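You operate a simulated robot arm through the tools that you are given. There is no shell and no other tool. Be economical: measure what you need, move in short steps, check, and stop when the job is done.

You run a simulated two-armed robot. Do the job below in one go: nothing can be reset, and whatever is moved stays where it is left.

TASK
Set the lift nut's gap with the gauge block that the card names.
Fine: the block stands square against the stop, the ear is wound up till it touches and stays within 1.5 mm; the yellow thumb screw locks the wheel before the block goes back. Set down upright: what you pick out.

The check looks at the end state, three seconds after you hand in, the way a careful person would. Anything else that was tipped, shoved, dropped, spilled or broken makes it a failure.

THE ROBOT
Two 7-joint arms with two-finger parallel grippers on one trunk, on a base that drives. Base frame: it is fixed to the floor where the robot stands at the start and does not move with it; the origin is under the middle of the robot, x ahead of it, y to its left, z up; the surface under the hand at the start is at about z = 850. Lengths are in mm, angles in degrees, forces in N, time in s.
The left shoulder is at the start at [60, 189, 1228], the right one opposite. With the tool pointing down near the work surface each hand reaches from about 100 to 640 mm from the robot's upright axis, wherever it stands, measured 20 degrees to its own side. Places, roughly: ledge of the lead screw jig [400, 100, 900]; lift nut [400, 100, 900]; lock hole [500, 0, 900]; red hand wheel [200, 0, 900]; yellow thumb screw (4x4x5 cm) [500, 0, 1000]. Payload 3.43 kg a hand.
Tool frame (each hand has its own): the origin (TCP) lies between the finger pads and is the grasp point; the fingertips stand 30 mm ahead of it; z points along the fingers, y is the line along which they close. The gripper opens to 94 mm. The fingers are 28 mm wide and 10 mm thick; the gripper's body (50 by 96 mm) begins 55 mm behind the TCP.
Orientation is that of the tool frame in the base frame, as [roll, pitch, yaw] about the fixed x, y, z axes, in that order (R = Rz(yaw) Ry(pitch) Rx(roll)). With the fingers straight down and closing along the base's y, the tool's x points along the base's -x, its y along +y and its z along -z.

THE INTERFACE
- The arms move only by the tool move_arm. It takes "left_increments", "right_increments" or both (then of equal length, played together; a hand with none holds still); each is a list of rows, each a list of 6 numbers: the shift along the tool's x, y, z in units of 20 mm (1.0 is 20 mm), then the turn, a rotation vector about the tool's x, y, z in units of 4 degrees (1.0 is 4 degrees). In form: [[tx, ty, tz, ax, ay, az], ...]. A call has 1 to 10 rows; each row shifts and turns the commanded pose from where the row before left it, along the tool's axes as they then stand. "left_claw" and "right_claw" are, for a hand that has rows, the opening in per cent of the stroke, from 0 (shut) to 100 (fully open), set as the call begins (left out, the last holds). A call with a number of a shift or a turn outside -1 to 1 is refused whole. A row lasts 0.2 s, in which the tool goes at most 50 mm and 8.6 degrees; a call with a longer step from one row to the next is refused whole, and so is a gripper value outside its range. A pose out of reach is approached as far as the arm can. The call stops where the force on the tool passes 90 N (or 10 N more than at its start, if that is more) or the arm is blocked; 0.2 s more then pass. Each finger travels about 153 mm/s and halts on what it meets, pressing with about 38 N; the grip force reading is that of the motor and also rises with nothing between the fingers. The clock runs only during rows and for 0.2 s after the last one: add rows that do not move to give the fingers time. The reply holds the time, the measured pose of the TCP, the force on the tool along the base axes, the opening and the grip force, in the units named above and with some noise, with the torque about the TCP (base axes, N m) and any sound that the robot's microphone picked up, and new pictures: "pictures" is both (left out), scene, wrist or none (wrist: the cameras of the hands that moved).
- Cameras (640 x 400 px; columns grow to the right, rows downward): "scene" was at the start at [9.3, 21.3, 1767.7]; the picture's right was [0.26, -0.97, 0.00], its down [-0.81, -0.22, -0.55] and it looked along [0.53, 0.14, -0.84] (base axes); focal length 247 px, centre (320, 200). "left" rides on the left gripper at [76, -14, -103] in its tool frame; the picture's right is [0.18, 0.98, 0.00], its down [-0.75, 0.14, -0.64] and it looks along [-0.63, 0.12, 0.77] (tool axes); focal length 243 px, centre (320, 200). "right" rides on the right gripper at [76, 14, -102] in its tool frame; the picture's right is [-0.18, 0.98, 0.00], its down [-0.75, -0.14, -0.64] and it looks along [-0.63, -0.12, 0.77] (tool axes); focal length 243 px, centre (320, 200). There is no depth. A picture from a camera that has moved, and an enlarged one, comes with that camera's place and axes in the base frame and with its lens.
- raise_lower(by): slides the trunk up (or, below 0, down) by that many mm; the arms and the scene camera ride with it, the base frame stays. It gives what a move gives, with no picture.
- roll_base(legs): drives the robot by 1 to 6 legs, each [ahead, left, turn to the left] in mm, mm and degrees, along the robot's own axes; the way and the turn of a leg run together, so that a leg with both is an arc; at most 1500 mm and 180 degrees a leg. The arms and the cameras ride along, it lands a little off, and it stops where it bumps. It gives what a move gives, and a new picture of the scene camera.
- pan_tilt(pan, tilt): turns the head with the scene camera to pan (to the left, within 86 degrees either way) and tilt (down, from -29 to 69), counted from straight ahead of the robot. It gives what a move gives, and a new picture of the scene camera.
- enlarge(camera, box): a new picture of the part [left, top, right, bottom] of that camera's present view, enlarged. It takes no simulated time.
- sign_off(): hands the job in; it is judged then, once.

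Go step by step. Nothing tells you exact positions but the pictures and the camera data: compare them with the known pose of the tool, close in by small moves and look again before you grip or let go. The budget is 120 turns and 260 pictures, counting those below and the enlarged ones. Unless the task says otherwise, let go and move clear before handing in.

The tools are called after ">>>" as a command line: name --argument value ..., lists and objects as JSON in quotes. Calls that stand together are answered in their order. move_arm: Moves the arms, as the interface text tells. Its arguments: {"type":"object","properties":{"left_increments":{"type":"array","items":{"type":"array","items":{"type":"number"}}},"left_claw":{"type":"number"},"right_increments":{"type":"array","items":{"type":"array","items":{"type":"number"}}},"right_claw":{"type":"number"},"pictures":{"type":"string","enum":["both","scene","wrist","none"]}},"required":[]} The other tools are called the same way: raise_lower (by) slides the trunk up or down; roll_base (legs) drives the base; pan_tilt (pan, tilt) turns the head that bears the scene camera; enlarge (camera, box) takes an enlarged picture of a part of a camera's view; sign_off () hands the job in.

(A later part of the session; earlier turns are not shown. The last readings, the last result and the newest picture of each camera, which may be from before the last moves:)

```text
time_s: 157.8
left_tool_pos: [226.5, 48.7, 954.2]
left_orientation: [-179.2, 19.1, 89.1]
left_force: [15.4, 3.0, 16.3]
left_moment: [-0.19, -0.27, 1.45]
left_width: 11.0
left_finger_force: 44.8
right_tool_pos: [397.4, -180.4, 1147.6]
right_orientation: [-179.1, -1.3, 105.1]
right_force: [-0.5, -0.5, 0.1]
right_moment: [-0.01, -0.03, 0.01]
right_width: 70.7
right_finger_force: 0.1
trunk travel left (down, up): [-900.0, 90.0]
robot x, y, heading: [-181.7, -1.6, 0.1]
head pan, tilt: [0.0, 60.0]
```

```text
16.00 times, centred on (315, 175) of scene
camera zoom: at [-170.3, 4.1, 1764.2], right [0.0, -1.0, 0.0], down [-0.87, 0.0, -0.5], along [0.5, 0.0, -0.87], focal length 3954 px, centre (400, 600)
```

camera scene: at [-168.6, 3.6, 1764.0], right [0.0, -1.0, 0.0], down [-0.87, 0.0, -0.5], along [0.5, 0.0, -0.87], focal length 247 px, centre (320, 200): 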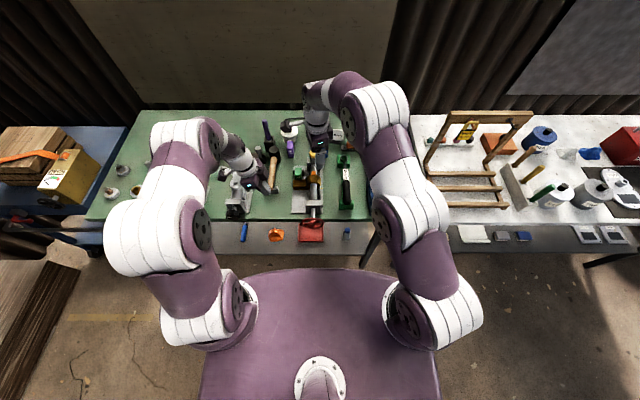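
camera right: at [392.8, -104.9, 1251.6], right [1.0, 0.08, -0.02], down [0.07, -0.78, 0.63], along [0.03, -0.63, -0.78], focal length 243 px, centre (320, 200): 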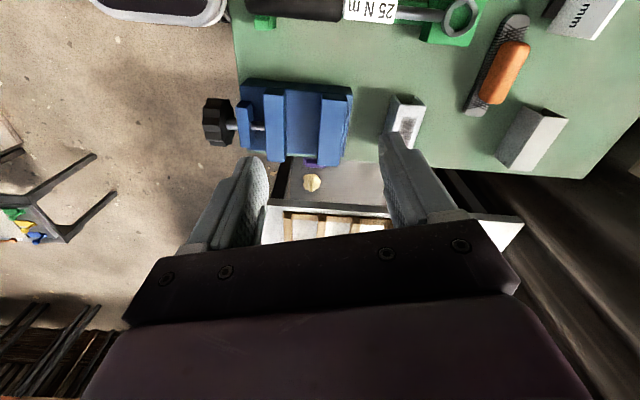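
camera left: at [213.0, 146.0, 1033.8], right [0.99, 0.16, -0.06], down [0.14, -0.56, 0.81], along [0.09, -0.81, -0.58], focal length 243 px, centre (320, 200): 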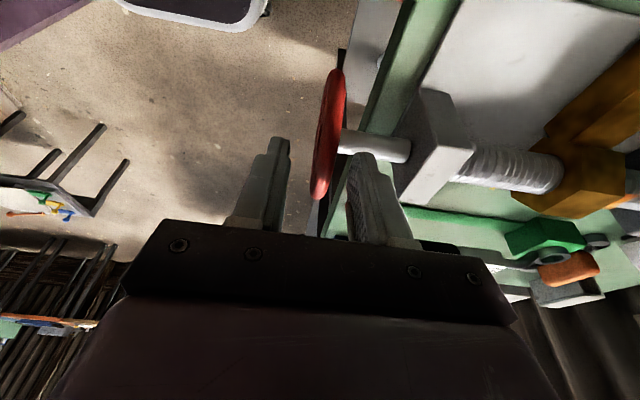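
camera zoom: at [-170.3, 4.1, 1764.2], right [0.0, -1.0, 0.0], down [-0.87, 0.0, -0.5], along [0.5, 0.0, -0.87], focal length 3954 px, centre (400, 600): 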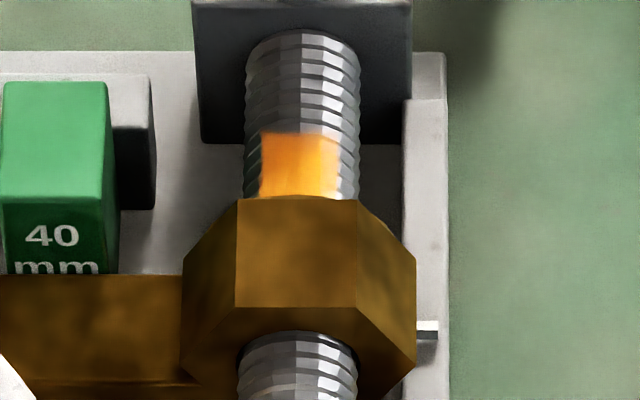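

>>> move_arm --left_increments '[[0.192, 0, -0.006, 0, -1, 0], [0, 0, 0, 0, 0, 0]]' --pictures "none"

>>> enlarge --camera "scene" --box '[305, 165, 325, 185]'

```text
time_s: 158.4
left_tool_pos: [226.2, 54.0, 951.1]
left_orientation: [-179.0, 23.1, 89.2]
left_force: [21.1, 4.4, 14.8]
left_moment: [-0.14, -0.37, 1.46]
left_width: 10.9
left_finger_force: 44.2
right_tool_pos: [396.6, -180.5, 1147.3]
right_orientation: [-179.0, -1.3, 105.2]
right_force: [-0.8, 1.0, 0.1]
right_moment: [-0.01, -0.01, -0.01]
right_width: 70.4
right_finger_force: 0.1
trunk travel left (down, up): [-900.0, 90.0]
robot x, y, heading: [-180.0, -2.3, 0.1]
head pan, tilt: [0.0, 60.0]
```

```text
16.00 times, centred on (315, 175) of scene
camera zoom: at [-168.9, 4.1, 1764.1], right [0.0, -1.0, 0.0], down [-0.87, 0.0, -0.5], along [0.5, 0.0, -0.87], focal length 3954 px, centre (400, 600)
```

zoom: 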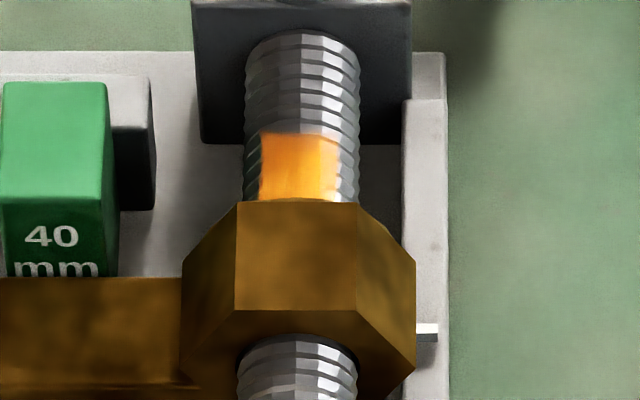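

The ear backed ~1.5–2 mm with the wheel, so it isn't locked yet. I wind it back to contact, unload the hand a little, and open; then I'll turn the knob further.

>>> move_arm --left_increments '[[-0.192, 0, 0.007, 0, 1, 0], [-0.192, 0, 0.007, 0, 1, 0], [-0.144, 0, 0.005, 0, 0.75, 0], [0, 0, 0, 0, 0, 0]]' --pictures "none"

>>> enlarge --camera "scene" --box '[305, 165, 325, 185]'

```text
time_s: 159.4
left_tool_pos: [226.9, 42.3, 956.1]
left_orientation: [-179.2, 12.1, 89.0]
left_force: [21.6, 2.0, 26.5]
left_moment: [-0.62, -0.57, 1.4]
left_width: 11.2
left_finger_force: 45.2
right_tool_pos: [395.7, -179.3, 1147.4]
right_orientation: [-179.1, -1.4, 105.1]
right_force: [-0.1, 0.4, -0.5]
right_moment: [-0.01, 0.01, -0.01]
right_width: 70.4
right_finger_force: 0.0
trunk travel left (down, up): [-900.0, 90.0]
robot x, y, heading: [-182.5, -1.3, 0.1]
head pan, tilt: [0.0, 60.0]
```

```text
16.00 times, centred on (315, 175) of scene
camera zoom: at [-170.3, 3.4, 1764.2], right [0.0, -1.0, 0.0], down [-0.87, 0.0, -0.5], along [0.5, 0.0, -0.87], focal length 3954 px, centre (400, 600)
```

zoom: 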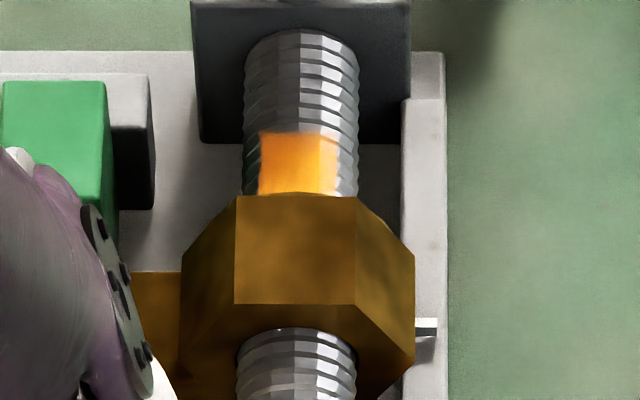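

Back in contact (nut edge at the contact reading). Open and withdraw the left hand, check, then drive forward.

>>> move_arm --left_increments '[[0, 0, 0, 0, 0, 0], [0, 0, 0, 0, 0, 0], [0, 0, -1, 0, 0, 0], [0, 0, -1, 0, 0, 0], [0, 0, -1, 0, 0, 0], [0, 0, -1, 0, 0, 0], [0.6, 0, -1, 0, 0, 0], [1, 0, -0.5, 0, 0, 0], [1, 0, 0, 0, 0, 0], [1, 0, 0, 0, 0, 0]]' --left_claw 40 --pictures "none"

>>> enlarge --camera "scene" --box '[305, 165, 325, 185]'

>>> enlarge --camera "scene" --box '[306, 146, 322, 162]'

>>> roll_base --legs '[[160, 0, 0]]'

```text
time_s: 161.6
left_tool_pos: [226.7, 138.5, 1048.2]
left_orientation: [-179.1, 12.1, 89.0]
left_force: [-0.1, -0.3, 0.1]
left_moment: [-0.01, 0.02, -0.01]
left_width: 37.6
left_finger_force: 0.0
right_tool_pos: [393.4, -179.5, 1148.4]
right_orientation: [-179.2, -1.3, 105.1]
right_force: [0.0, 0.2, -0.1]
right_moment: [0.03, 0.0, -0.03]
right_width: 70.5
right_finger_force: 0.1
trunk travel left (down, up): [-900.0, 90.0]
robot x, y, heading: [-178.4, 1.1, 0.3]
head pan, tilt: [0.0, 60.0]
```

```text
16.00 times, centred on (315, 175) of scene
camera zoom: at [-172.1, 4.3, 1764.1], right [0.0, -1.0, 0.0], down [-0.87, 0.0, -0.5], along [0.5, 0.0, -0.87], focal length 3954 px, centre (400, 600)
```

zoom: 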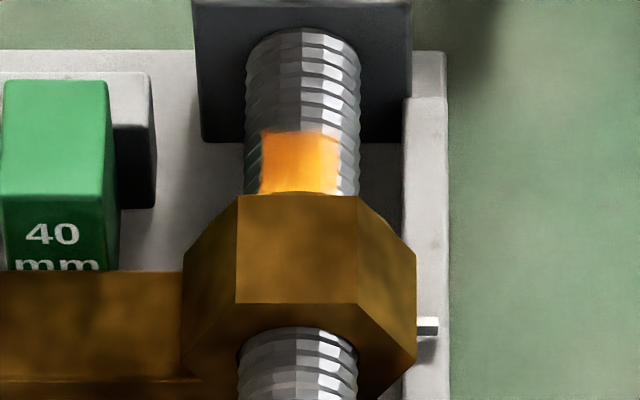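

```text
16.00 times, centred on (314, 154) of scene
camera zoom: at [-172.1, 4.3, 1764.1], right [0.0, -1.0, 0.0], down [-0.87, 0.0, -0.5], along [0.5, 0.0, -0.87], focal length 3954 px, centre (416, 936)
```

zoom: 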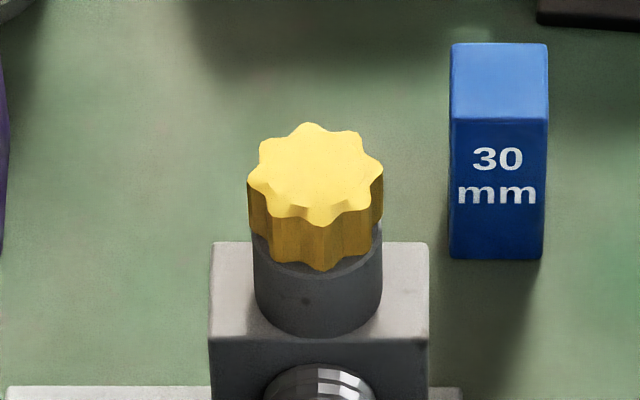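

```text
time_s: 163.1
left_tool_pos: [383.7, 137.9, 1048.5]
left_orientation: [-179.0, 12.1, 88.8]
left_force: [-0.3, 0.7, -0.3]
left_moment: [0.0, -0.03, 0.0]
left_width: 37.8
left_finger_force: 0.0
right_tool_pos: [552.1, -182.2, 1148.5]
right_orientation: [-179.3, -1.2, 104.9]
right_force: [0.4, 0.4, 0.8]
right_moment: [0.01, -0.01, -0.02]
right_width: 70.3
right_finger_force: 0.0
trunk travel left (down, up): [-900.0, 90.0]
robot x, y, heading: [-20.4, 5.5, -0.1]
head pan, tilt: [0.0, 60.0]
camera scene: at [-16.1, 3.6, 1764.1], right [0.0, -1.0, 0.0], down [-0.86, 0.0, -0.5], along [0.5, 0.0, -0.86], focal length 247 px, centre (320, 200)
```

scene: 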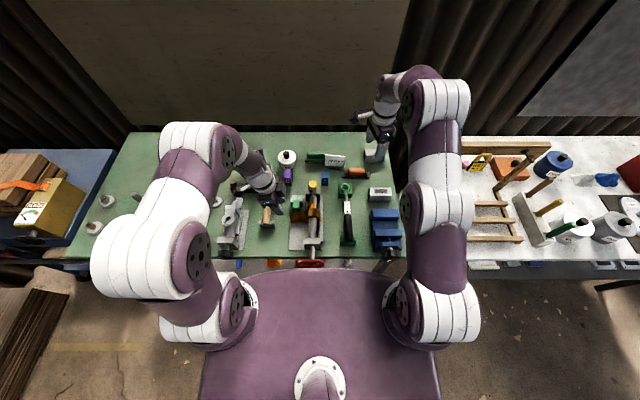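

Ear stays in contact. Now the right hand goes back to the knob, pre-rotated to a lobe-aligned start (yaw ≈ 163°) for a long clockwise stroke.

>>> move_arm --right_increments '[[0, 0, 0.5, 0, 0, -1], [0, 0, 0.5, 0, 0, -1], [0, 0, 0.5, 0, 0, -1], [0, 0, 0.5, 0, 0, -1], [0, 0, 0.5, 0, 0, -1], [0, 0, 0.5, 0, 0, -1], [0, 0, 0.5, 0, 0, -1], [0, 0, 0.5, 0, 0, -1], [0, 0, 0, 0, 0, -1], [0, 0, 0, 0, 0, -1]]' --right_claw 65 --pictures "none"

>>> move_arm --right_increments '[[0, 0, 0, 0, 0, -1], [0, 0, 0, 0, 0, -1], [0, 0, 0, 0, 0, -1], [0, 0, 0, 0, 0, -1], [0, 0, 0, 0, 0, -0.65], [0.48, 1, 0, 0, 0, 0], [0.48, 1, 0, 0, 0, 0], [0.48, 1, 0, 0, 0, 0], [0.48, 1, 0, 0, 0, 0], [0.48, 1, 0, 0, 0, 0]]' --pictures "none"

>>> move_arm --right_increments '[[0.48, 1, 0, 0, 0, 0], [0.48, 1, 0, 0, 0, 0], [0.48, 1, 0, 0, 0, 0], [0.48, 1, 0, 0, 0, 0], [0.3, 0.6, 0, 0, 0, 0], [0, 0, 0.4, 0, 0, 0], [0, 0, 0, 0, 0, 0]]' --pictures "wrist"

```text
time_s: 165.3
left_tool_pos: [385.5, 137.9, 1047.9]
left_orientation: [-179.0, 12.1, 88.7]
left_force: [0.1, -0.7, 1.0]
left_moment: [-0.01, 0.04, -0.01]
left_width: 37.7
left_finger_force: 0.0
right_tool_pos: [553.2, -180.1, 1068.5]
right_orientation: [179.9, -1.6, 145.0]
right_force: [0.2, 0.4, 0.1]
right_moment: [0.03, 0.01, -0.01]
right_width: 60.8
right_finger_force: 0.0
trunk travel left (down, up): [-900.0, 90.0]
robot x, y, heading: [-17.4, -2.4, 0.2]
head pan, tilt: [0.0, 60.0]
```

```text
time_s: 167.5
left_tool_pos: [387.6, 137.7, 1047.9]
left_orientation: [-179.1, 12.1, 88.9]
left_force: [-0.2, 0.4, 0.9]
left_moment: [0.0, 0.01, 0.0]
left_width: 37.8
left_finger_force: 0.1
right_tool_pos: [533.5, -69.6, 1069.6]
right_orientation: [179.3, -1.4, 163.5]
right_force: [-0.1, -0.3, 0.1]
right_moment: [-0.02, -0.02, 0.0]
right_width: 61.1
right_finger_force: 0.0
trunk travel left (down, up): [-900.0, 90.0]
robot x, y, heading: [-20.4, 3.7, 0.2]
head pan, tilt: [0.0, 60.0]
```

```text
time_s: 169.1
left_tool_pos: [385.4, 137.6, 1047.7]
left_orientation: [-178.9, 12.1, 88.8]
left_force: [0.2, -0.4, 0.9]
left_moment: [0.04, 0.0, 0.01]
left_width: 37.4
left_finger_force: 0.1
right_tool_pos: [517.7, 29.8, 1065.8]
right_orientation: [179.3, -1.3, 163.5]
right_force: [-0.2, 0.6, 0.1]
right_moment: [0.02, -0.02, 0.02]
right_width: 61.0
right_finger_force: 0.0
trunk travel left (down, up): [-900.0, 90.0]
robot x, y, heading: [-21.6, -0.3, 0.1]
head pan, tilt: [0.0, 60.0]
camera right: at [451.7, 65.2, 1169.4], right [0.46, 0.89, 0.01], down [0.7, -0.36, 0.62], along [0.56, -0.28, -0.78], focal length 243 px, centre (320, 200)
```

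right: 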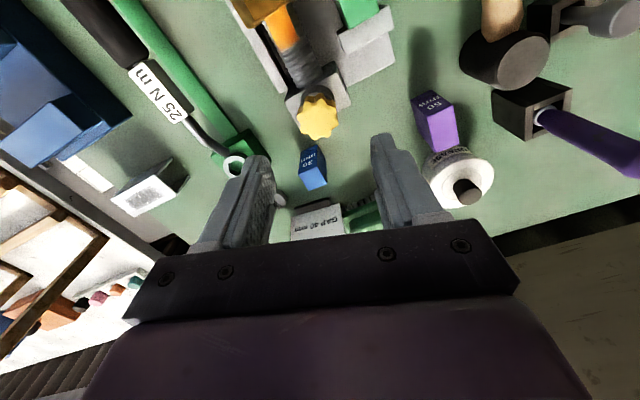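

Well centred over the knob ([519, 29]). I descend, close, and turn.

>>> move_arm --right_increments '[[0, 0, 0.9, 0, 0, 0], [0, 0, 0.9, 0, 0, 0], [0, 0, 0.9, 0, 0, 0], [0, 0, 0.9, 0, 0, 0], [0, 0, 0.9, 0, 0, 0], [0, 0, 0.8, 0, 0, 0], [0, 0, 0, 0, 0, 0]]' --pictures "none"

>>> move_arm --right_increments '[[0, 0, 0, 0, 0, 0], [0, 0, 0, 0, 0, 0], [0, 0, 0, 0, 0, 0]]' --right_claw 0 --pictures "none"

>>> enlarge --camera "right" --box '[240, 100, 420, 240]'

>>> move_arm --right_increments '[[0, 0, 0, 0, 0, 1], [0, 0, 0, 0, 0, 1], [0, 0, 0, 0, 0, 1], [0, 0, 0, 0, 0, 0]]' --pictures "none"

>>> enlarge --camera "right" --box '[240, 100, 420, 240]'

```text
time_s: 170.7
left_tool_pos: [387.1, 137.6, 1046.9]
left_orientation: [-179.0, 12.0, 88.8]
left_force: [-0.4, 0.3, 0.2]
left_moment: [0.05, -0.02, 0.01]
left_width: 37.6
left_finger_force: 0.2
right_tool_pos: [515.2, 31.4, 958.1]
right_orientation: [179.3, -1.4, 163.5]
right_force: [0.3, -0.1, -0.5]
right_moment: [-0.01, 0.01, 0.0]
right_width: 60.9
right_finger_force: 0.0
trunk travel left (down, up): [-900.0, 90.0]
robot x, y, heading: [-21.1, -1.4, -0.0]
head pan, tilt: [0.0, 60.0]
```

```text
time_s: 171.5
left_tool_pos: [385.9, 134.2, 1047.2]
left_orientation: [-179.0, 12.1, 88.8]
left_force: [-0.4, -0.8, 0.1]
left_moment: [0.01, 0.0, 0.01]
left_width: 37.6
left_finger_force: 0.2
right_tool_pos: [514.7, 29.5, 958.4]
right_orientation: [179.4, -1.4, 163.5]
right_force: [-1.3, -13.4, 2.0]
right_moment: [-1.66, 0.28, -0.76]
right_width: 37.4
right_finger_force: 45.1
trunk travel left (down, up): [-900.0, 90.0]
robot x, y, heading: [-20.0, -1.2, -0.1]
head pan, tilt: [0.0, 60.0]
```

```text
2.86 times, centred on (330, 170) of right
camera zoom: at [449.3, 64.5, 1062.4], right [0.46, 0.89, 0.01], down [0.7, -0.36, 0.62], along [0.55, -0.28, -0.78], focal length 693 px, centre (291, 286)
```

zoom: 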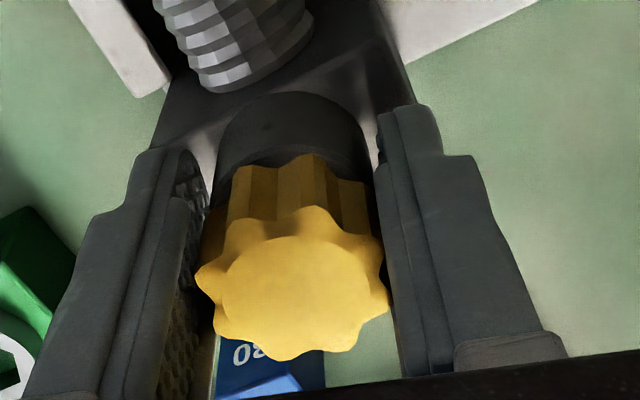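

```text
time_s: 172.5
left_tool_pos: [387.9, 133.6, 1047.9]
left_orientation: [-179.0, 11.9, 88.9]
left_force: [0.2, 0.2, -0.1]
left_moment: [0.0, -0.02, 0.01]
left_width: 37.6
left_finger_force: 0.0
right_tool_pos: [518.5, 28.7, 958.6]
right_orientation: [179.6, -1.5, 151.4]
right_force: [9.1, -23.3, -2.6]
right_moment: [-1.42, -0.3, -0.56]
right_width: 34.2
right_finger_force: 38.3
trunk travel left (down, up): [-900.0, 90.0]
robot x, y, heading: [-21.3, -1.7, -0.1]
head pan, tilt: [0.0, 60.0]
```

```text
2.86 times, centred on (330, 170) of right
camera zoom: at [461.0, 77.0, 1062.5], right [0.63, 0.77, 0.0], down [0.61, -0.5, 0.62], along [0.48, -0.39, -0.79], focal length 693 px, centre (291, 286)
```

zoom: 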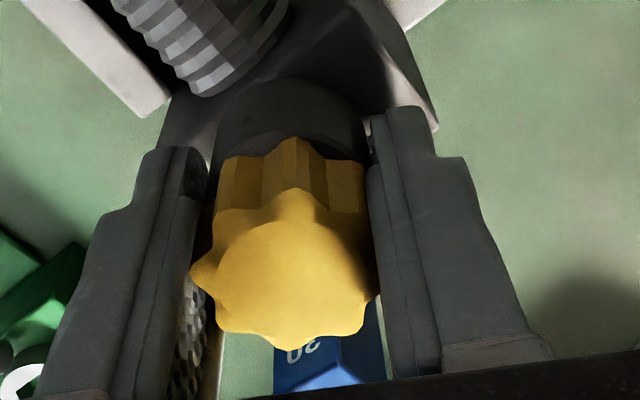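

>>> move_arm --right_increments '[[0, 0, 0, 0, 0, 1], [0, 0, 0, 0, 0, 1], [0, 0, 0, 0, 0, 1], [0, 0, 0, 0, 0, 0]]' --pictures "none"

>>> enlarge --camera "right" --box '[240, 100, 420, 240]'

>>> move_arm --right_increments '[[0, 0, 0, 0, 0, 1], [0, 0, 0, 0, 0, 1], [0, 0, 0, 0, 0, 1], [0, 0, 0, 0, 0, 0]]' --pictures "none"

>>> enlarge --camera "right" --box '[240, 100, 420, 240]'

```text
time_s: 173.5
left_tool_pos: [386.1, 135.3, 1047.6]
left_orientation: [-179.0, 11.9, 88.8]
left_force: [-0.5, 0.7, -0.3]
left_moment: [0.01, -0.02, 0.01]
left_width: 37.6
left_finger_force: 0.0
right_tool_pos: [516.0, 30.0, 958.5]
right_orientation: [179.9, -1.8, 139.6]
right_force: [1.9, -16.0, -1.4]
right_moment: [-1.12, 0.12, 1.72]
right_width: 36.8
right_finger_force: 45.0
trunk travel left (down, up): [-900.0, 90.0]
robot x, y, heading: [-21.7, 3.6, 0.3]
head pan, tilt: [0.0, 60.0]
```

```text
2.86 times, centred on (330, 170) of right
camera zoom: at [470.7, 89.9, 1062.7], right [0.78, 0.63, 0.0], down [0.5, -0.61, 0.62], along [0.39, -0.48, -0.78], focal length 693 px, centre (291, 286)
```

zoom: 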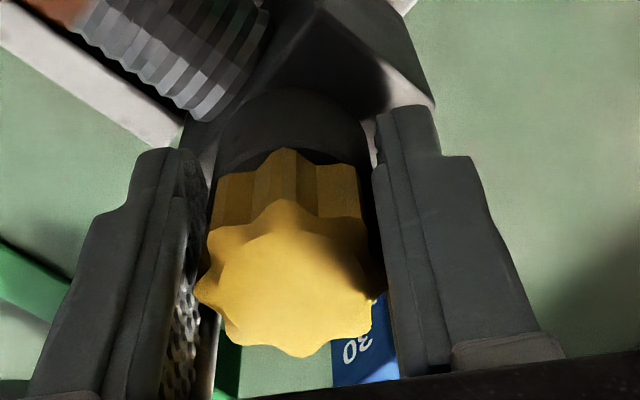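

```text
time_s: 174.5
left_tool_pos: [386.1, 135.9, 1047.3]
left_orientation: [-179.1, 12.1, 88.9]
left_force: [0.0, 0.5, -0.2]
left_moment: [-0.02, 0.01, 0.02]
left_width: 37.5
left_finger_force: 0.0
right_tool_pos: [516.0, 30.9, 958.4]
right_orientation: [-179.7, -1.5, 127.5]
right_force: [-4.5, -9.5, -9.5]
right_moment: [0.81, -0.35, 1.19]
right_width: 38.4
right_finger_force: 45.0
trunk travel left (down, up): [-900.0, 90.0]
robot x, y, heading: [-17.3, 1.5, 0.1]
head pan, tilt: [0.0, 60.0]
```

```text
2.86 times, centred on (330, 170) of right
camera zoom: at [484.6, 99.5, 1062.5], right [0.89, 0.45, -0.01], down [0.36, -0.7, 0.62], along [0.27, -0.56, -0.78], focal length 693 px, centre (291, 286)
```

zoom: 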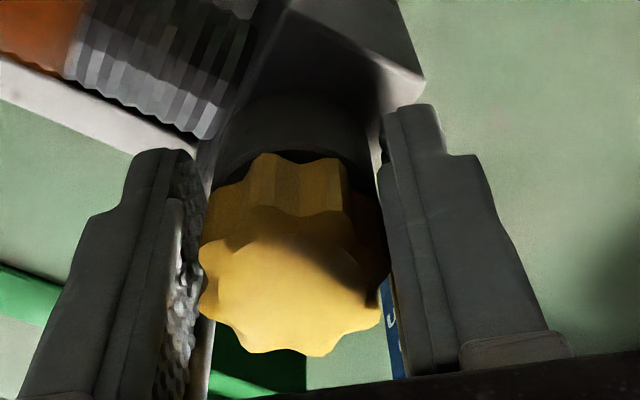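

The knob resists clockwise (pads ratchet at ~1.7 N·m) although the wheel is free; so I try the other direction.

>>> move_arm --right_increments '[[0, 0, 0, 0, 0, -1], [0, 0, 0, 0, 0, -1], [0, 0, 0, 0, 0, -1], [0, 0, 0, 0, 0, -1], [0, 0, 0, 0, 0, -1], [0, 0, 0, 0, 0, 0]]' --pictures "none"

>>> enlarge --camera "right" --box '[240, 100, 420, 240]'

>>> move_arm --right_increments '[[0, 0, 0, 0, 0, -1], [0, 0, 0, 0, 0, -1], [0, 0, 0, 0, 0, -1], [0, 0, 0, 0, 0, -1], [0, 0, 0, 0, 0, -1], [0, 0, 0, 0, 0, 0]]' --pictures "none"

>>> enlarge --camera "right" --box '[240, 100, 420, 240]'

```text
time_s: 175.9
left_tool_pos: [384.0, 137.1, 1048.5]
left_orientation: [-179.1, 12.0, 88.8]
left_force: [0.4, 0.5, 0.2]
left_moment: [0.0, 0.0, 0.03]
left_width: 37.8
left_finger_force: 0.0
right_tool_pos: [513.9, 30.2, 958.9]
right_orientation: [179.8, -1.6, 147.7]
right_force: [-15.5, -5.0, -5.5]
right_moment: [-0.33, 1.04, 0.37]
right_width: 34.6
right_finger_force: 37.6
trunk travel left (down, up): [-900.0, 90.0]
robot x, y, heading: [-21.2, -1.8, 0.2]
head pan, tilt: [0.0, 60.0]
```

```text
2.86 times, centred on (330, 170) of right
camera zoom: at [461.3, 83.2, 1063.3], right [0.68, 0.73, 0.0], down [0.57, -0.53, 0.62], along [0.45, -0.42, -0.78], focal length 693 px, centre (291, 286)
```

zoom: 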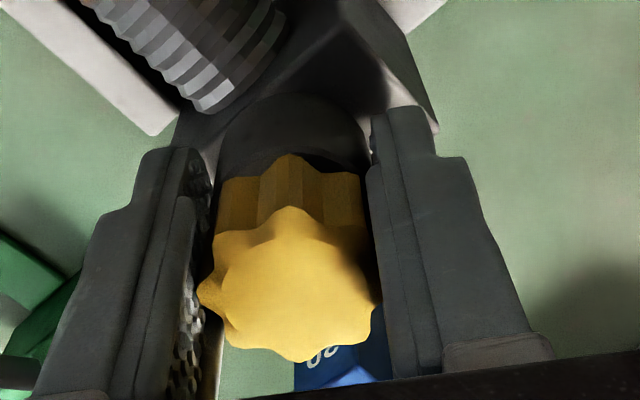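

```text
time_s: 177.3
left_tool_pos: [383.8, 135.6, 1049.1]
left_orientation: [-179.1, 11.9, 88.8]
left_force: [-0.5, -0.9, 0.1]
left_moment: [0.0, 0.0, 0.02]
left_width: 37.6
left_finger_force: 0.0
right_tool_pos: [513.5, 29.5, 959.2]
right_orientation: [179.2, -1.4, 167.6]
right_force: [-18.6, -12.8, -1.7]
right_moment: [-0.88, 0.94, -1.41]
right_width: 38.1
right_finger_force: 45.0
trunk travel left (down, up): [-900.0, 90.0]
robot x, y, heading: [-20.6, 0.7, 0.1]
head pan, tilt: [0.0, 60.0]
```

```text
2.86 times, centred on (330, 170) of right
camera zoom: at [446.0, 59.4, 1063.8], right [0.39, 0.92, 0.01], down [0.72, -0.31, 0.62], along [0.57, -0.24, -0.78], focal length 693 px, centre (291, 286)
```

zoom: 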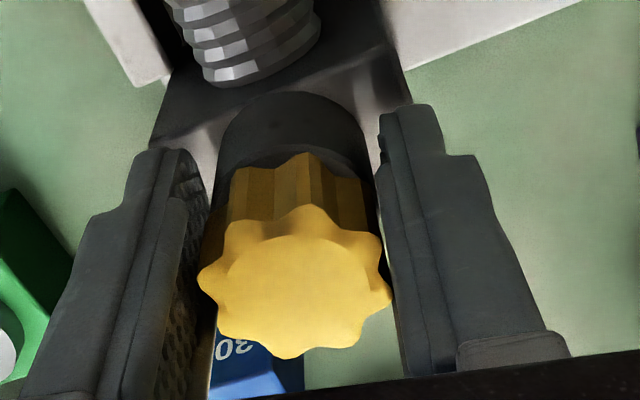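

I suspect the fingertips were also clamping the fixed collar under the knob (tips at z 928). I re-grip 15 mm higher, on the knob only, and turn clockwise.

>>> move_arm --right_increments '[[0, 0, 0, 0, 0, 0], [0.0, 0.0, -0.75, 0, 0, 0], [0, 0, 0, 0, 0, 0]]' --right_claw 60 --pictures "none"

>>> enlarge --camera "scene" --box '[300, 170, 330, 195]'

>>> move_arm --right_increments '[[0, 0, 0, 0, 0, 0], [0, 0, 0, 0, 0, 0], [0, 0, 0, 0, 0, 1], [0, 0, 0, 0, 0, 1], [0, 0, 0, 0, 0, 1], [0, 0, 0, 0, 0, 1], [0, 0, 0, 0, 0, 1], [0, 0, 0, 0, 0, 0]]' --right_claw 0 --pictures "none"

>>> enlarge --camera "right" --box '[240, 100, 420, 240]'

```text
time_s: 178.1
left_tool_pos: [386.6, 138.2, 1047.0]
left_orientation: [-179.0, 12.1, 88.9]
left_force: [0.1, -0.2, -0.7]
left_moment: [0.0, 0.0, -0.03]
left_width: 37.8
left_finger_force: 0.1
right_tool_pos: [517.6, 32.7, 975.4]
right_orientation: [179.2, -1.2, 167.6]
right_force: [-1.0, 0.3, 0.2]
right_moment: [0.02, -0.03, -0.03]
right_width: 56.7
right_finger_force: 0.0
trunk travel left (down, up): [-900.0, 90.0]
robot x, y, heading: [-19.7, -2.2, 0.0]
head pan, tilt: [0.0, 60.0]
```

```text
16.00 times, centred on (315, 182) of scene
camera zoom: at [-11.7, 4.2, 1764.1], right [0.0, -1.0, 0.0], down [-0.87, 0.0, -0.5], along [0.5, 0.0, -0.87], focal length 3954 px, centre (400, 480)
```

zoom: 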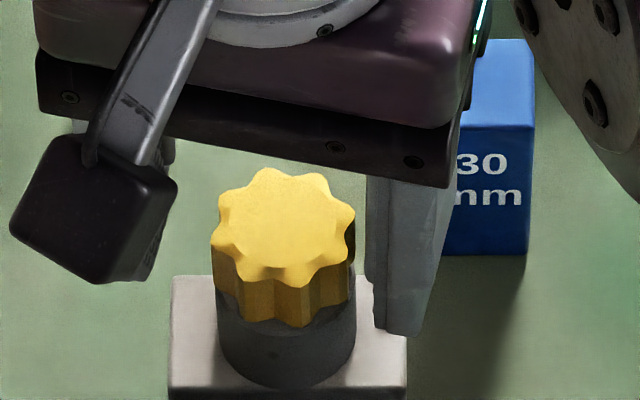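

```text
time_s: 179.9
left_tool_pos: [386.8, 134.1, 1048.5]
left_orientation: [-179.0, 11.9, 88.8]
left_force: [-0.3, -0.4, 0.4]
left_moment: [0.03, 0.01, -0.01]
left_width: 37.7
left_finger_force: 0.0
right_tool_pos: [517.2, 29.3, 973.3]
right_orientation: [179.6, -1.6, 147.4]
right_force: [5.1, -19.3, 1.1]
right_moment: [-1.02, -0.59, 0.99]
right_width: 34.7
right_finger_force: 37.8
trunk travel left (down, up): [-900.0, 90.0]
robot x, y, heading: [-22.7, 2.5, -0.1]
head pan, tilt: [0.0, 60.0]
```

```text
2.86 times, centred on (330, 170) of right
camera zoom: at [464.0, 81.3, 1078.0], right [0.68, 0.73, 0.0], down [0.57, -0.54, 0.62], along [0.45, -0.42, -0.79], focal length 693 px, centre (291, 286)
```

zoom: 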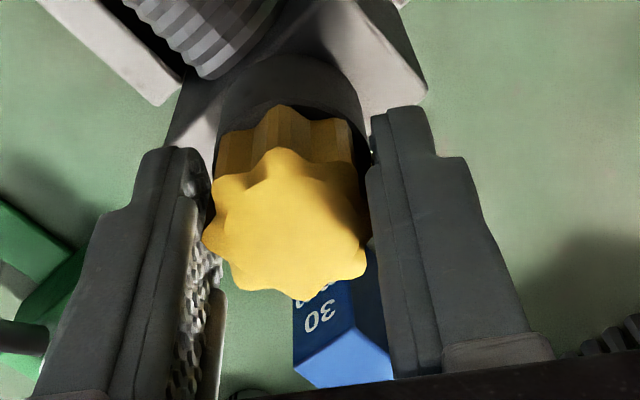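

>>> move_arm --right_increments '[[0, 0, 0, 0, 0, 1], [0, 0, 0, 0, 0, 1], [0, 0, 0, 0, 0, 1], [0, 0, 0, 0, 0, 0]]' --pictures "none"

>>> enlarge --camera "right" --box '[240, 100, 420, 240]'

>>> move_arm --right_increments '[[0, 0, 0, 0, 0, 1], [0, 0, 0, 0, 0, 1], [0, 0, 0, 0, 0, 1], [0, 0, 0, 0, 0, 0]]' --pictures "none"

>>> enlarge --camera "right" --box '[240, 100, 420, 240]'

```text
time_s: 180.9
left_tool_pos: [385.1, 135.1, 1047.4]
left_orientation: [-178.9, 12.0, 88.8]
left_force: [0.3, -0.5, 0.0]
left_moment: [0.03, -0.01, -0.02]
left_width: 37.6
left_finger_force: 0.0
right_tool_pos: [517.2, 31.3, 975.5]
right_orientation: [-179.9, -1.7, 135.5]
right_force: [-3.2, -11.8, -2.5]
right_moment: [-0.11, 0.14, 1.53]
right_width: 37.3
right_finger_force: 45.2
trunk travel left (down, up): [-900.0, 90.0]
robot x, y, heading: [-19.1, 3.4, 0.1]
head pan, tilt: [0.0, 60.0]
```

```text
2.86 times, centred on (330, 170) of right
camera zoom: at [475.5, 93.1, 1077.9], right [0.82, 0.57, -0.01], down [0.45, -0.64, 0.62], along [0.35, -0.51, -0.78], focal length 693 px, centre (291, 286)
```

zoom: 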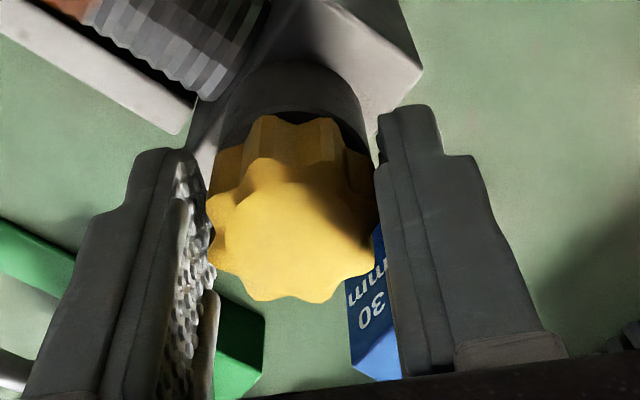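

```text
time_s: 181.9
left_tool_pos: [386.9, 136.0, 1046.9]
left_orientation: [-179.0, 11.9, 88.7]
left_force: [0.3, -0.3, -0.2]
left_moment: [-0.01, -0.01, 0.02]
left_width: 37.6
left_finger_force: 0.1
right_tool_pos: [516.3, 31.0, 973.3]
right_orientation: [-179.5, -1.6, 123.5]
right_force: [-4.1, -8.5, -6.5]
right_moment: [-0.25, -0.03, 1.07]
right_width: 39.0
right_finger_force: 44.6
trunk travel left (down, up): [-900.0, 90.0]
robot x, y, heading: [-22.7, -0.5, -0.1]
head pan, tilt: [0.0, 60.0]
```

```text
2.86 times, centred on (330, 170) of right
camera zoom: at [490.1, 101.2, 1077.8], right [0.92, 0.39, -0.01], down [0.31, -0.72, 0.62], along [0.23, -0.58, -0.78], focal length 693 px, centre (291, 286)
```

zoom: 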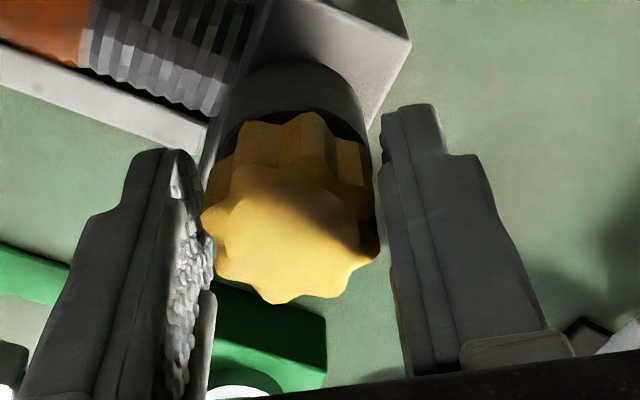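

Clockwise the knob does not move at all (lobe direction constant at 141°). I test counter-clockwise with this clean grip.

>>> move_arm --right_increments '[[0, 0, 0, 0, 0, -1], [0, 0, 0, 0, 0, -1], [0, 0, 0, 0, 0, -1], [0, 0, 0, 0, 0, -1], [0, 0, 0, 0, 0, -1], [0, 0, 0, 0, 0, -1], [0, 0, 0, 0, 0, -1], [0, 0, 0, 0, 0, -1], [0, 0, 0, 0, 0, 0]]' --pictures "none"

>>> enlarge --camera "right" --box '[240, 100, 420, 240]'

>>> move_arm --right_increments '[[0, 0, 0, 0, 0, -1], [0, 0, 0, 0, 0, -1], [0, 0, 0, 0, 0, -1], [0, 0, 0, 0, 0, -1], [0, 0, 0, 0, 0, -1], [0, 0, 0, 0, 0, -1], [0, 0, 0, 0, 0, 0]]' --pictures "none"

>>> enlarge --camera "right" --box '[240, 100, 420, 240]'

```text
time_s: 183.9
left_tool_pos: [384.4, 135.9, 1048.1]
left_orientation: [-179.1, 12.0, 88.7]
left_force: [0.4, -0.4, 0.5]
left_moment: [0.01, -0.01, 0.02]
left_width: 37.6
left_finger_force: 0.1
right_tool_pos: [514.9, 29.0, 975.2]
right_orientation: [179.5, -1.6, 155.5]
right_force: [-15.5, -5.6, -6.6]
right_moment: [0.19, 0.89, -1.94]
right_width: 35.3
right_finger_force: 44.8
trunk travel left (down, up): [-900.0, 90.0]
robot x, y, heading: [-20.6, -0.3, 0.2]
head pan, tilt: [0.0, 60.0]
```

```text
2.86 times, centred on (330, 170) of right
camera zoom: at [455.0, 74.0, 1078.6], right [0.58, 0.82, 0.0], down [0.64, -0.45, 0.62], along [0.51, -0.36, -0.78], focal length 693 px, centre (291, 286)
```

zoom: 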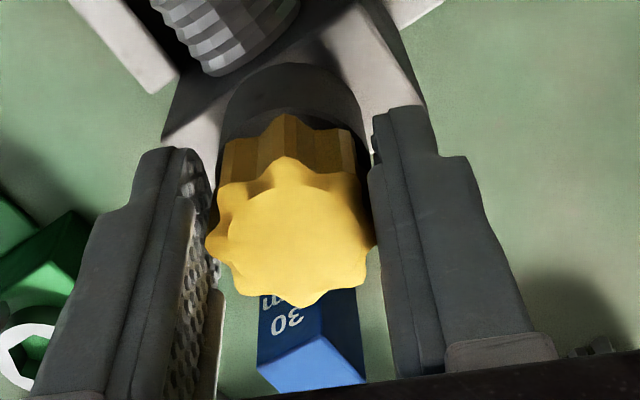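

```text
time_s: 185.5
left_tool_pos: [383.9, 134.6, 1049.1]
left_orientation: [-179.1, 11.8, 88.8]
left_force: [0.1, 0.1, -0.7]
left_moment: [-0.01, -0.01, -0.03]
left_width: 37.7
left_finger_force: 0.1
right_tool_pos: [513.3, 27.7, 975.0]
right_orientation: [178.8, -0.8, 179.6]
right_force: [-9.3, -17.6, 12.5]
right_moment: [-0.87, 0.48, -0.05]
right_width: 33.8
right_finger_force: 38.1
trunk travel left (down, up): [-900.0, 90.0]
robot x, y, heading: [-19.3, -1.1, -0.3]
head pan, tilt: [0.0, 60.0]
```

```text
2.86 times, centred on (330, 170) of right
camera zoom: at [441.8, 43.0, 1079.2], right [0.19, 0.98, 0.02], down [0.76, -0.16, 0.63], along [0.62, -0.11, -0.78], focal length 693 px, centre (291, 286)
```

zoom: 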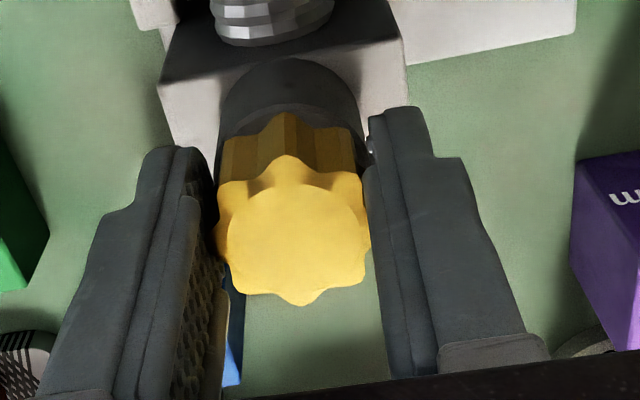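

Counter-clockwise the knob broke free and now follows the hand freely. Since the clockwise end did not lock the wheel, I continue counter-clockwise and watch the torque.

>>> move_arm --right_increments '[[0.1, 0.1, 0, 0, 0, -1], [0, 0, 0, 0, 0, -1], [0, 0, 0, 0, 0, -1], [0, 0, 0, 0, 0, -1], [0, 0, 0, 0, 0, -1], [0, 0, 0, 0, 0, 0]]' --pictures "none"

>>> enlarge --camera "right" --box '[240, 100, 420, 240]'

>>> move_arm --right_increments '[[0, 0, 0, 0, 0, -1], [0, 0, 0, 0, 0, -1], [0, 0, 0, 0, 0, -1], [0, 0, 0, 0, 0, -1], [0, 0, 0, 0, 0, -1], [0, 0, 0, 0, 0, 0]]' --pictures "none"

>>> enlarge --camera "right" --box '[240, 100, 420, 240]'

```text
time_s: 186.9
left_tool_pos: [385.3, 132.4, 1047.4]
left_orientation: [-179.2, 11.7, 88.9]
left_force: [-0.6, -0.2, -0.7]
left_moment: [0.02, 0.01, -0.01]
left_width: 37.5
left_finger_force: 0.1
right_tool_pos: [515.1, 28.2, 975.9]
right_orientation: [178.4, -0.5, -160.4]
right_force: [6.0, -35.0, 19.0]
right_moment: [-1.31, -0.1, -0.29]
right_width: 33.6
right_finger_force: 38.4
trunk travel left (down, up): [-900.0, 90.0]
robot x, y, heading: [-19.6, -0.0, -0.2]
head pan, tilt: [0.0, 60.0]
```

```text
2.86 times, centred on (330, 170) of right
camera zoom: at [441.7, 15.1, 1078.7], right [-0.16, 0.99, 0.02], down [0.77, 0.11, 0.63], along [0.62, 0.12, -0.78], focal length 693 px, centre (291, 286)
```

zoom: 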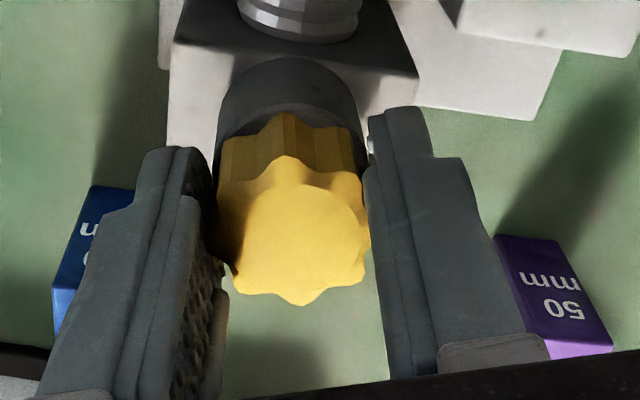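

```text
time_s: 188.3
left_tool_pos: [384.7, 132.3, 1048.1]
left_orientation: [-179.0, 11.8, 88.8]
left_force: [-0.5, 0.0, 0.1]
left_moment: [0.01, 0.03, 0.02]
left_width: 37.7
left_finger_force: 0.1
right_tool_pos: [515.7, 27.7, 975.0]
right_orientation: [178.3, 0.2, -140.4]
right_force: [13.6, -36.4, 25.2]
right_moment: [-1.28, -0.62, -0.17]
right_width: 33.4
right_finger_force: 38.0
trunk travel left (down, up): [-900.0, 90.0]
robot x, y, heading: [-22.4, -0.9, 0.1]
head pan, tilt: [0.0, 60.0]
```

```text
2.86 times, centred on (330, 170) of right
camera zoom: at [450.7, -11.1, 1077.9], right [-0.49, 0.87, 0.03], down [0.68, 0.36, 0.64], along [0.55, 0.33, -0.77], focal length 693 px, centre (291, 286)
```

zoom: 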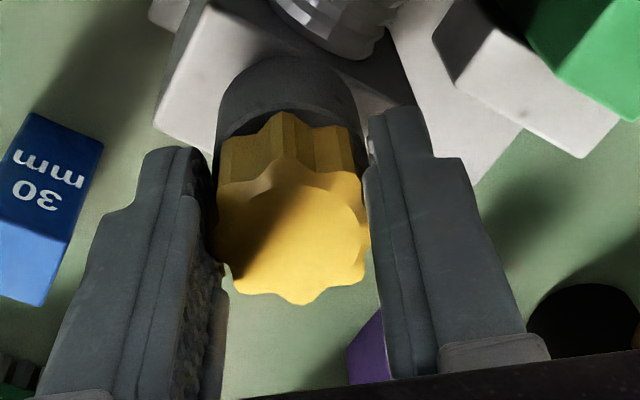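

The knob rises as it turns counter-clockwise, so clockwise is indeed tightening (right-hand thread), and my earlier ratcheting must have loosened it again. The pads are now perfectly seated; I turn clockwise from here and stop before slipping.

>>> move_arm --right_increments '[[0.13, -0.15, 0, 0, 0, 1], [0, 0, 0, 0, 0, 1], [0, 0, 0, 0, 0, 1], [0, 0, 0, 0, 0, 1], [0, 0, 0, 0, 0, 1], [0, 0, 0, 0, 0, 1], [0, 0, 0, 0, 0, 1], [0, 0, 0, 0, 0, 1], [0, 0, 0, 0, 0, 1], [0, 0, 0, 0, 0, 1]]' --pictures "none"

>>> move_arm --right_increments '[[0, 0, 0, 0, 0, 1], [0, 0, 0, 0, 0, 1], [0, 0, 0, 0, 0, 1], [0, 0, 0, 0, 0, 0]]' --pictures "none"

>>> enlarge --camera "right" --box '[240, 100, 420, 240]'

>>> move_arm --right_increments '[[0, 0, 0, 0, 0, 1], [0, 0, 0, 0, 0, 1], [0, 0, 0, 0, 0, 0]]' --pictures "none"

>>> enlarge --camera "right" --box '[240, 100, 420, 240]'

```text
time_s: 190.5
left_tool_pos: [386.5, 136.0, 1047.3]
left_orientation: [-179.1, 12.0, 88.8]
left_force: [-0.3, 0.5, 0.1]
left_moment: [0.0, 0.04, 0.01]
left_width: 37.7
left_finger_force: 0.0
right_tool_pos: [514.2, 28.4, 976.4]
right_orientation: [178.7, -1.1, 179.5]
right_force: [18.6, -7.3, 29.3]
right_moment: [-0.89, -1.15, 0.45]
right_width: 33.5
right_finger_force: 37.8
trunk travel left (down, up): [-900.0, 90.0]
robot x, y, heading: [-20.3, 0.9, 0.1]
head pan, tilt: [0.0, 60.0]
```

```text
time_s: 191.5
left_tool_pos: [385.9, 136.7, 1048.7]
left_orientation: [-179.0, 12.0, 88.8]
left_force: [0.8, -0.6, -0.2]
left_moment: [0.02, 0.0, 0.01]
left_width: 37.4
left_finger_force: 0.0
right_tool_pos: [514.3, 29.9, 975.5]
right_orientation: [179.1, -1.2, 167.5]
right_force: [16.6, -6.0, 32.3]
right_moment: [-1.08, -0.86, 0.38]
right_width: 33.4
right_finger_force: 38.3
trunk travel left (down, up): [-900.0, 90.0]
robot x, y, heading: [-21.7, -0.1, 0.1]
head pan, tilt: [0.0, 60.0]
```

```text
2.86 times, centred on (330, 170) of right
camera zoom: at [446.7, 59.2, 1079.4], right [0.39, 0.92, 0.01], down [0.72, -0.31, 0.62], along [0.58, -0.24, -0.78], focal length 693 px, centre (291, 286)
```

zoom: 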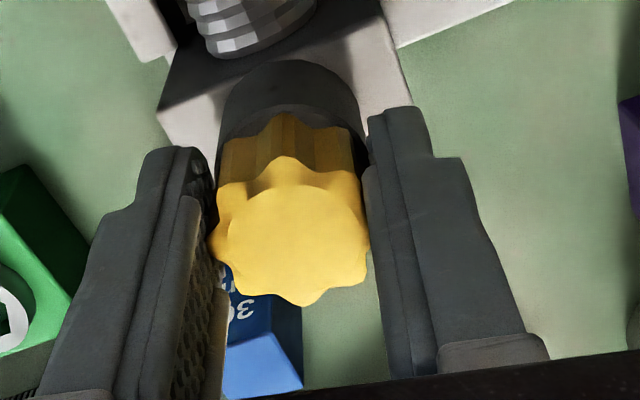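

```text
time_s: 192.3
left_tool_pos: [384.8, 137.1, 1048.2]
left_orientation: [-179.1, 12.1, 88.9]
left_force: [0.3, 0.1, 0.4]
left_moment: [0.0, 0.03, -0.01]
left_width: 37.6
left_finger_force: 0.0
right_tool_pos: [515.3, 30.7, 976.1]
right_orientation: [179.3, -1.3, 159.5]
right_force: [17.7, -4.1, 30.2]
right_moment: [-1.07, -0.9, 0.31]
right_width: 33.5
right_finger_force: 38.1
trunk travel left (down, up): [-900.0, 90.0]
robot x, y, heading: [-18.1, 2.7, 0.2]
head pan, tilt: [0.0, 60.0]
```

```text
2.86 times, centred on (330, 170) of right
camera zoom: at [451.7, 69.2, 1079.6], right [0.52, 0.86, 0.01], down [0.67, -0.41, 0.62], along [0.54, -0.32, -0.78], focal length 693 px, centre (291, 286)
```

zoom: 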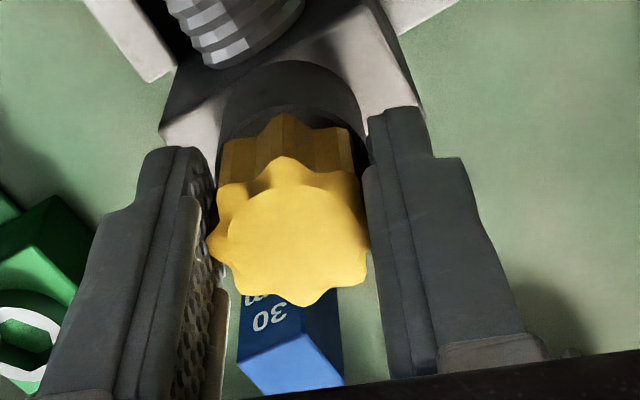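

Following freely (0.35 N·m). Continue clockwise in small steps until torque rises.

>>> move_arm --right_increments '[[0, 0, 0, 0, 0, 1], [0, 0, 0, 0, 0, 1], [0, 0, 0, 0, 0, 0]]' --pictures "none"

>>> move_arm --right_increments '[[0, 0, 0, 0, 0, 1], [0, 0, 0, 0, 0, 1], [0, 0, 0, 0, 0, 0]]' --pictures "none"

>>> move_arm --right_increments '[[0, 0, 0, 0, 0, 1], [0, 0, 0, 0, 0, 0]]' --pictures "none"

>>> enlarge --camera "right" --box '[240, 100, 420, 240]'

```text
time_s: 193.1
left_tool_pos: [386.2, 137.4, 1047.6]
left_orientation: [-179.0, 12.0, 88.9]
left_force: [-0.6, 0.0, -0.2]
left_moment: [0.02, 0.0, 0.01]
left_width: 37.6
left_finger_force: 0.1
right_tool_pos: [514.7, 29.1, 975.1]
right_orientation: [179.5, -1.4, 151.5]
right_force: [16.7, 1.6, 27.2]
right_moment: [-0.84, -0.73, 0.43]
right_width: 33.5
right_finger_force: 38.4
trunk travel left (down, up): [-900.0, 90.0]
robot x, y, heading: [-21.2, -2.0, -0.1]
head pan, tilt: [0.0, 60.0]
```

```text
time_s: 193.9
left_tool_pos: [386.2, 137.7, 1048.4]
left_orientation: [-179.0, 12.1, 88.8]
left_force: [-0.1, 0.6, 0.7]
left_moment: [0.02, 0.03, -0.03]
left_width: 37.7
left_finger_force: 0.0
right_tool_pos: [514.2, 31.9, 975.7]
right_orientation: [179.7, -1.5, 143.4]
right_force: [14.5, 5.8, 26.4]
right_moment: [-0.04, -0.74, 0.34]
right_width: 33.5
right_finger_force: 38.0
trunk travel left (down, up): [-900.0, 90.0]
robot x, y, heading: [-19.5, -0.8, 0.1]
head pan, tilt: [0.0, 60.0]
```

```text
time_s: 194.5
left_tool_pos: [385.6, 137.6, 1047.1]
left_orientation: [-179.0, 12.0, 88.8]
left_force: [-0.3, 0.0, -0.2]
left_moment: [0.01, -0.01, 0.0]
left_width: 37.7
left_finger_force: 0.1
right_tool_pos: [515.6, 30.7, 976.4]
right_orientation: [179.8, -1.4, 139.6]
right_force: [14.8, 7.4, 26.6]
right_moment: [0.18, -0.74, 0.36]
right_width: 33.4
right_finger_force: 38.2
trunk travel left (down, up): [-900.0, 90.0]
robot x, y, heading: [-19.5, -4.7, -0.0]
head pan, tilt: [0.0, 60.0]
```

```text
2.86 times, centred on (330, 170) of right
camera zoom: at [469.6, 90.5, 1079.3], right [0.78, 0.63, 0.0], down [0.49, -0.61, 0.62], along [0.39, -0.49, -0.78], focal length 693 px, centre (291, 286)
```

zoom: 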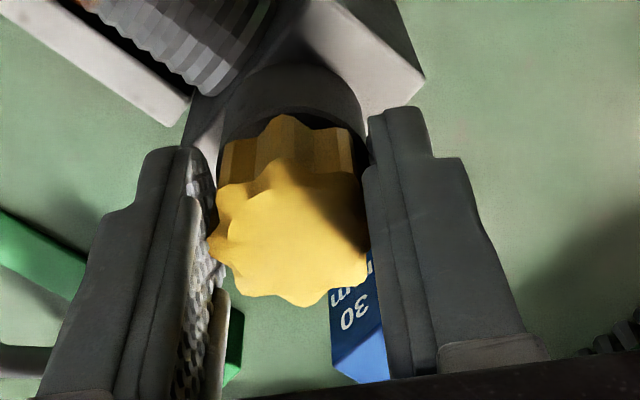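

>>> move_arm --right_increments '[[0, 0, 0, 0, 0, 1], [0, 0, 0, 0, 0, 1], [0, 0, 0, 0, 0, 1], [0, 0, 0, 0, 0, 0]]' --pictures "none"

>>> move_arm --right_increments '[[0, 0, 0, 0, 0, 1], [0, 0, 0, 0, 0, 1], [0, 0, 0, 0, 0, 1], [0, 0, 0, 0, 0, 0]]' --pictures "none"

>>> enlarge --camera "right" --box '[240, 100, 420, 240]'

```text
time_s: 195.5
left_tool_pos: [385.9, 139.1, 1047.8]
left_orientation: [-179.1, 12.2, 88.9]
left_force: [0.1, 0.0, -0.2]
left_moment: [0.02, 0.01, 0.0]
left_width: 37.7
left_finger_force: 0.1
right_tool_pos: [515.5, 31.7, 975.5]
right_orientation: [-179.8, -1.4, 127.5]
right_force: [15.9, 11.0, 23.8]
right_moment: [0.5, -0.91, 0.42]
right_width: 33.6
right_finger_force: 38.2
trunk travel left (down, up): [-900.0, 90.0]
robot x, y, heading: [-22.3, 2.9, -0.2]
head pan, tilt: [0.0, 60.0]
```

```text
time_s: 196.5
left_tool_pos: [386.7, 138.4, 1048.1]
left_orientation: [-179.0, 12.2, 88.9]
left_force: [-0.4, -0.7, -1.4]
left_moment: [0.0, -0.04, 0.0]
left_width: 37.5
left_finger_force: 0.0
right_tool_pos: [516.1, 31.5, 975.1]
right_orientation: [-179.7, -1.3, 115.5]
right_force: [15.7, 12.9, 23.5]
right_moment: [0.63, -0.95, 0.49]
right_width: 33.2
right_finger_force: 38.0
trunk travel left (down, up): [-900.0, 90.0]
robot x, y, heading: [-19.4, -0.4, -0.3]
head pan, tilt: [0.0, 60.0]
```

```text
2.86 times, centred on (330, 170) of right
camera zoom: at [499.1, 106.0, 1079.0], right [0.97, 0.26, -0.01], down [0.21, -0.75, 0.63], along [0.15, -0.61, -0.78], focal length 693 px, centre (291, 286)
```

zoom: 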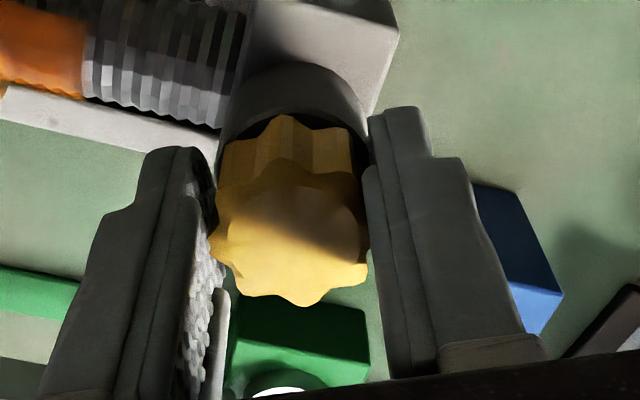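

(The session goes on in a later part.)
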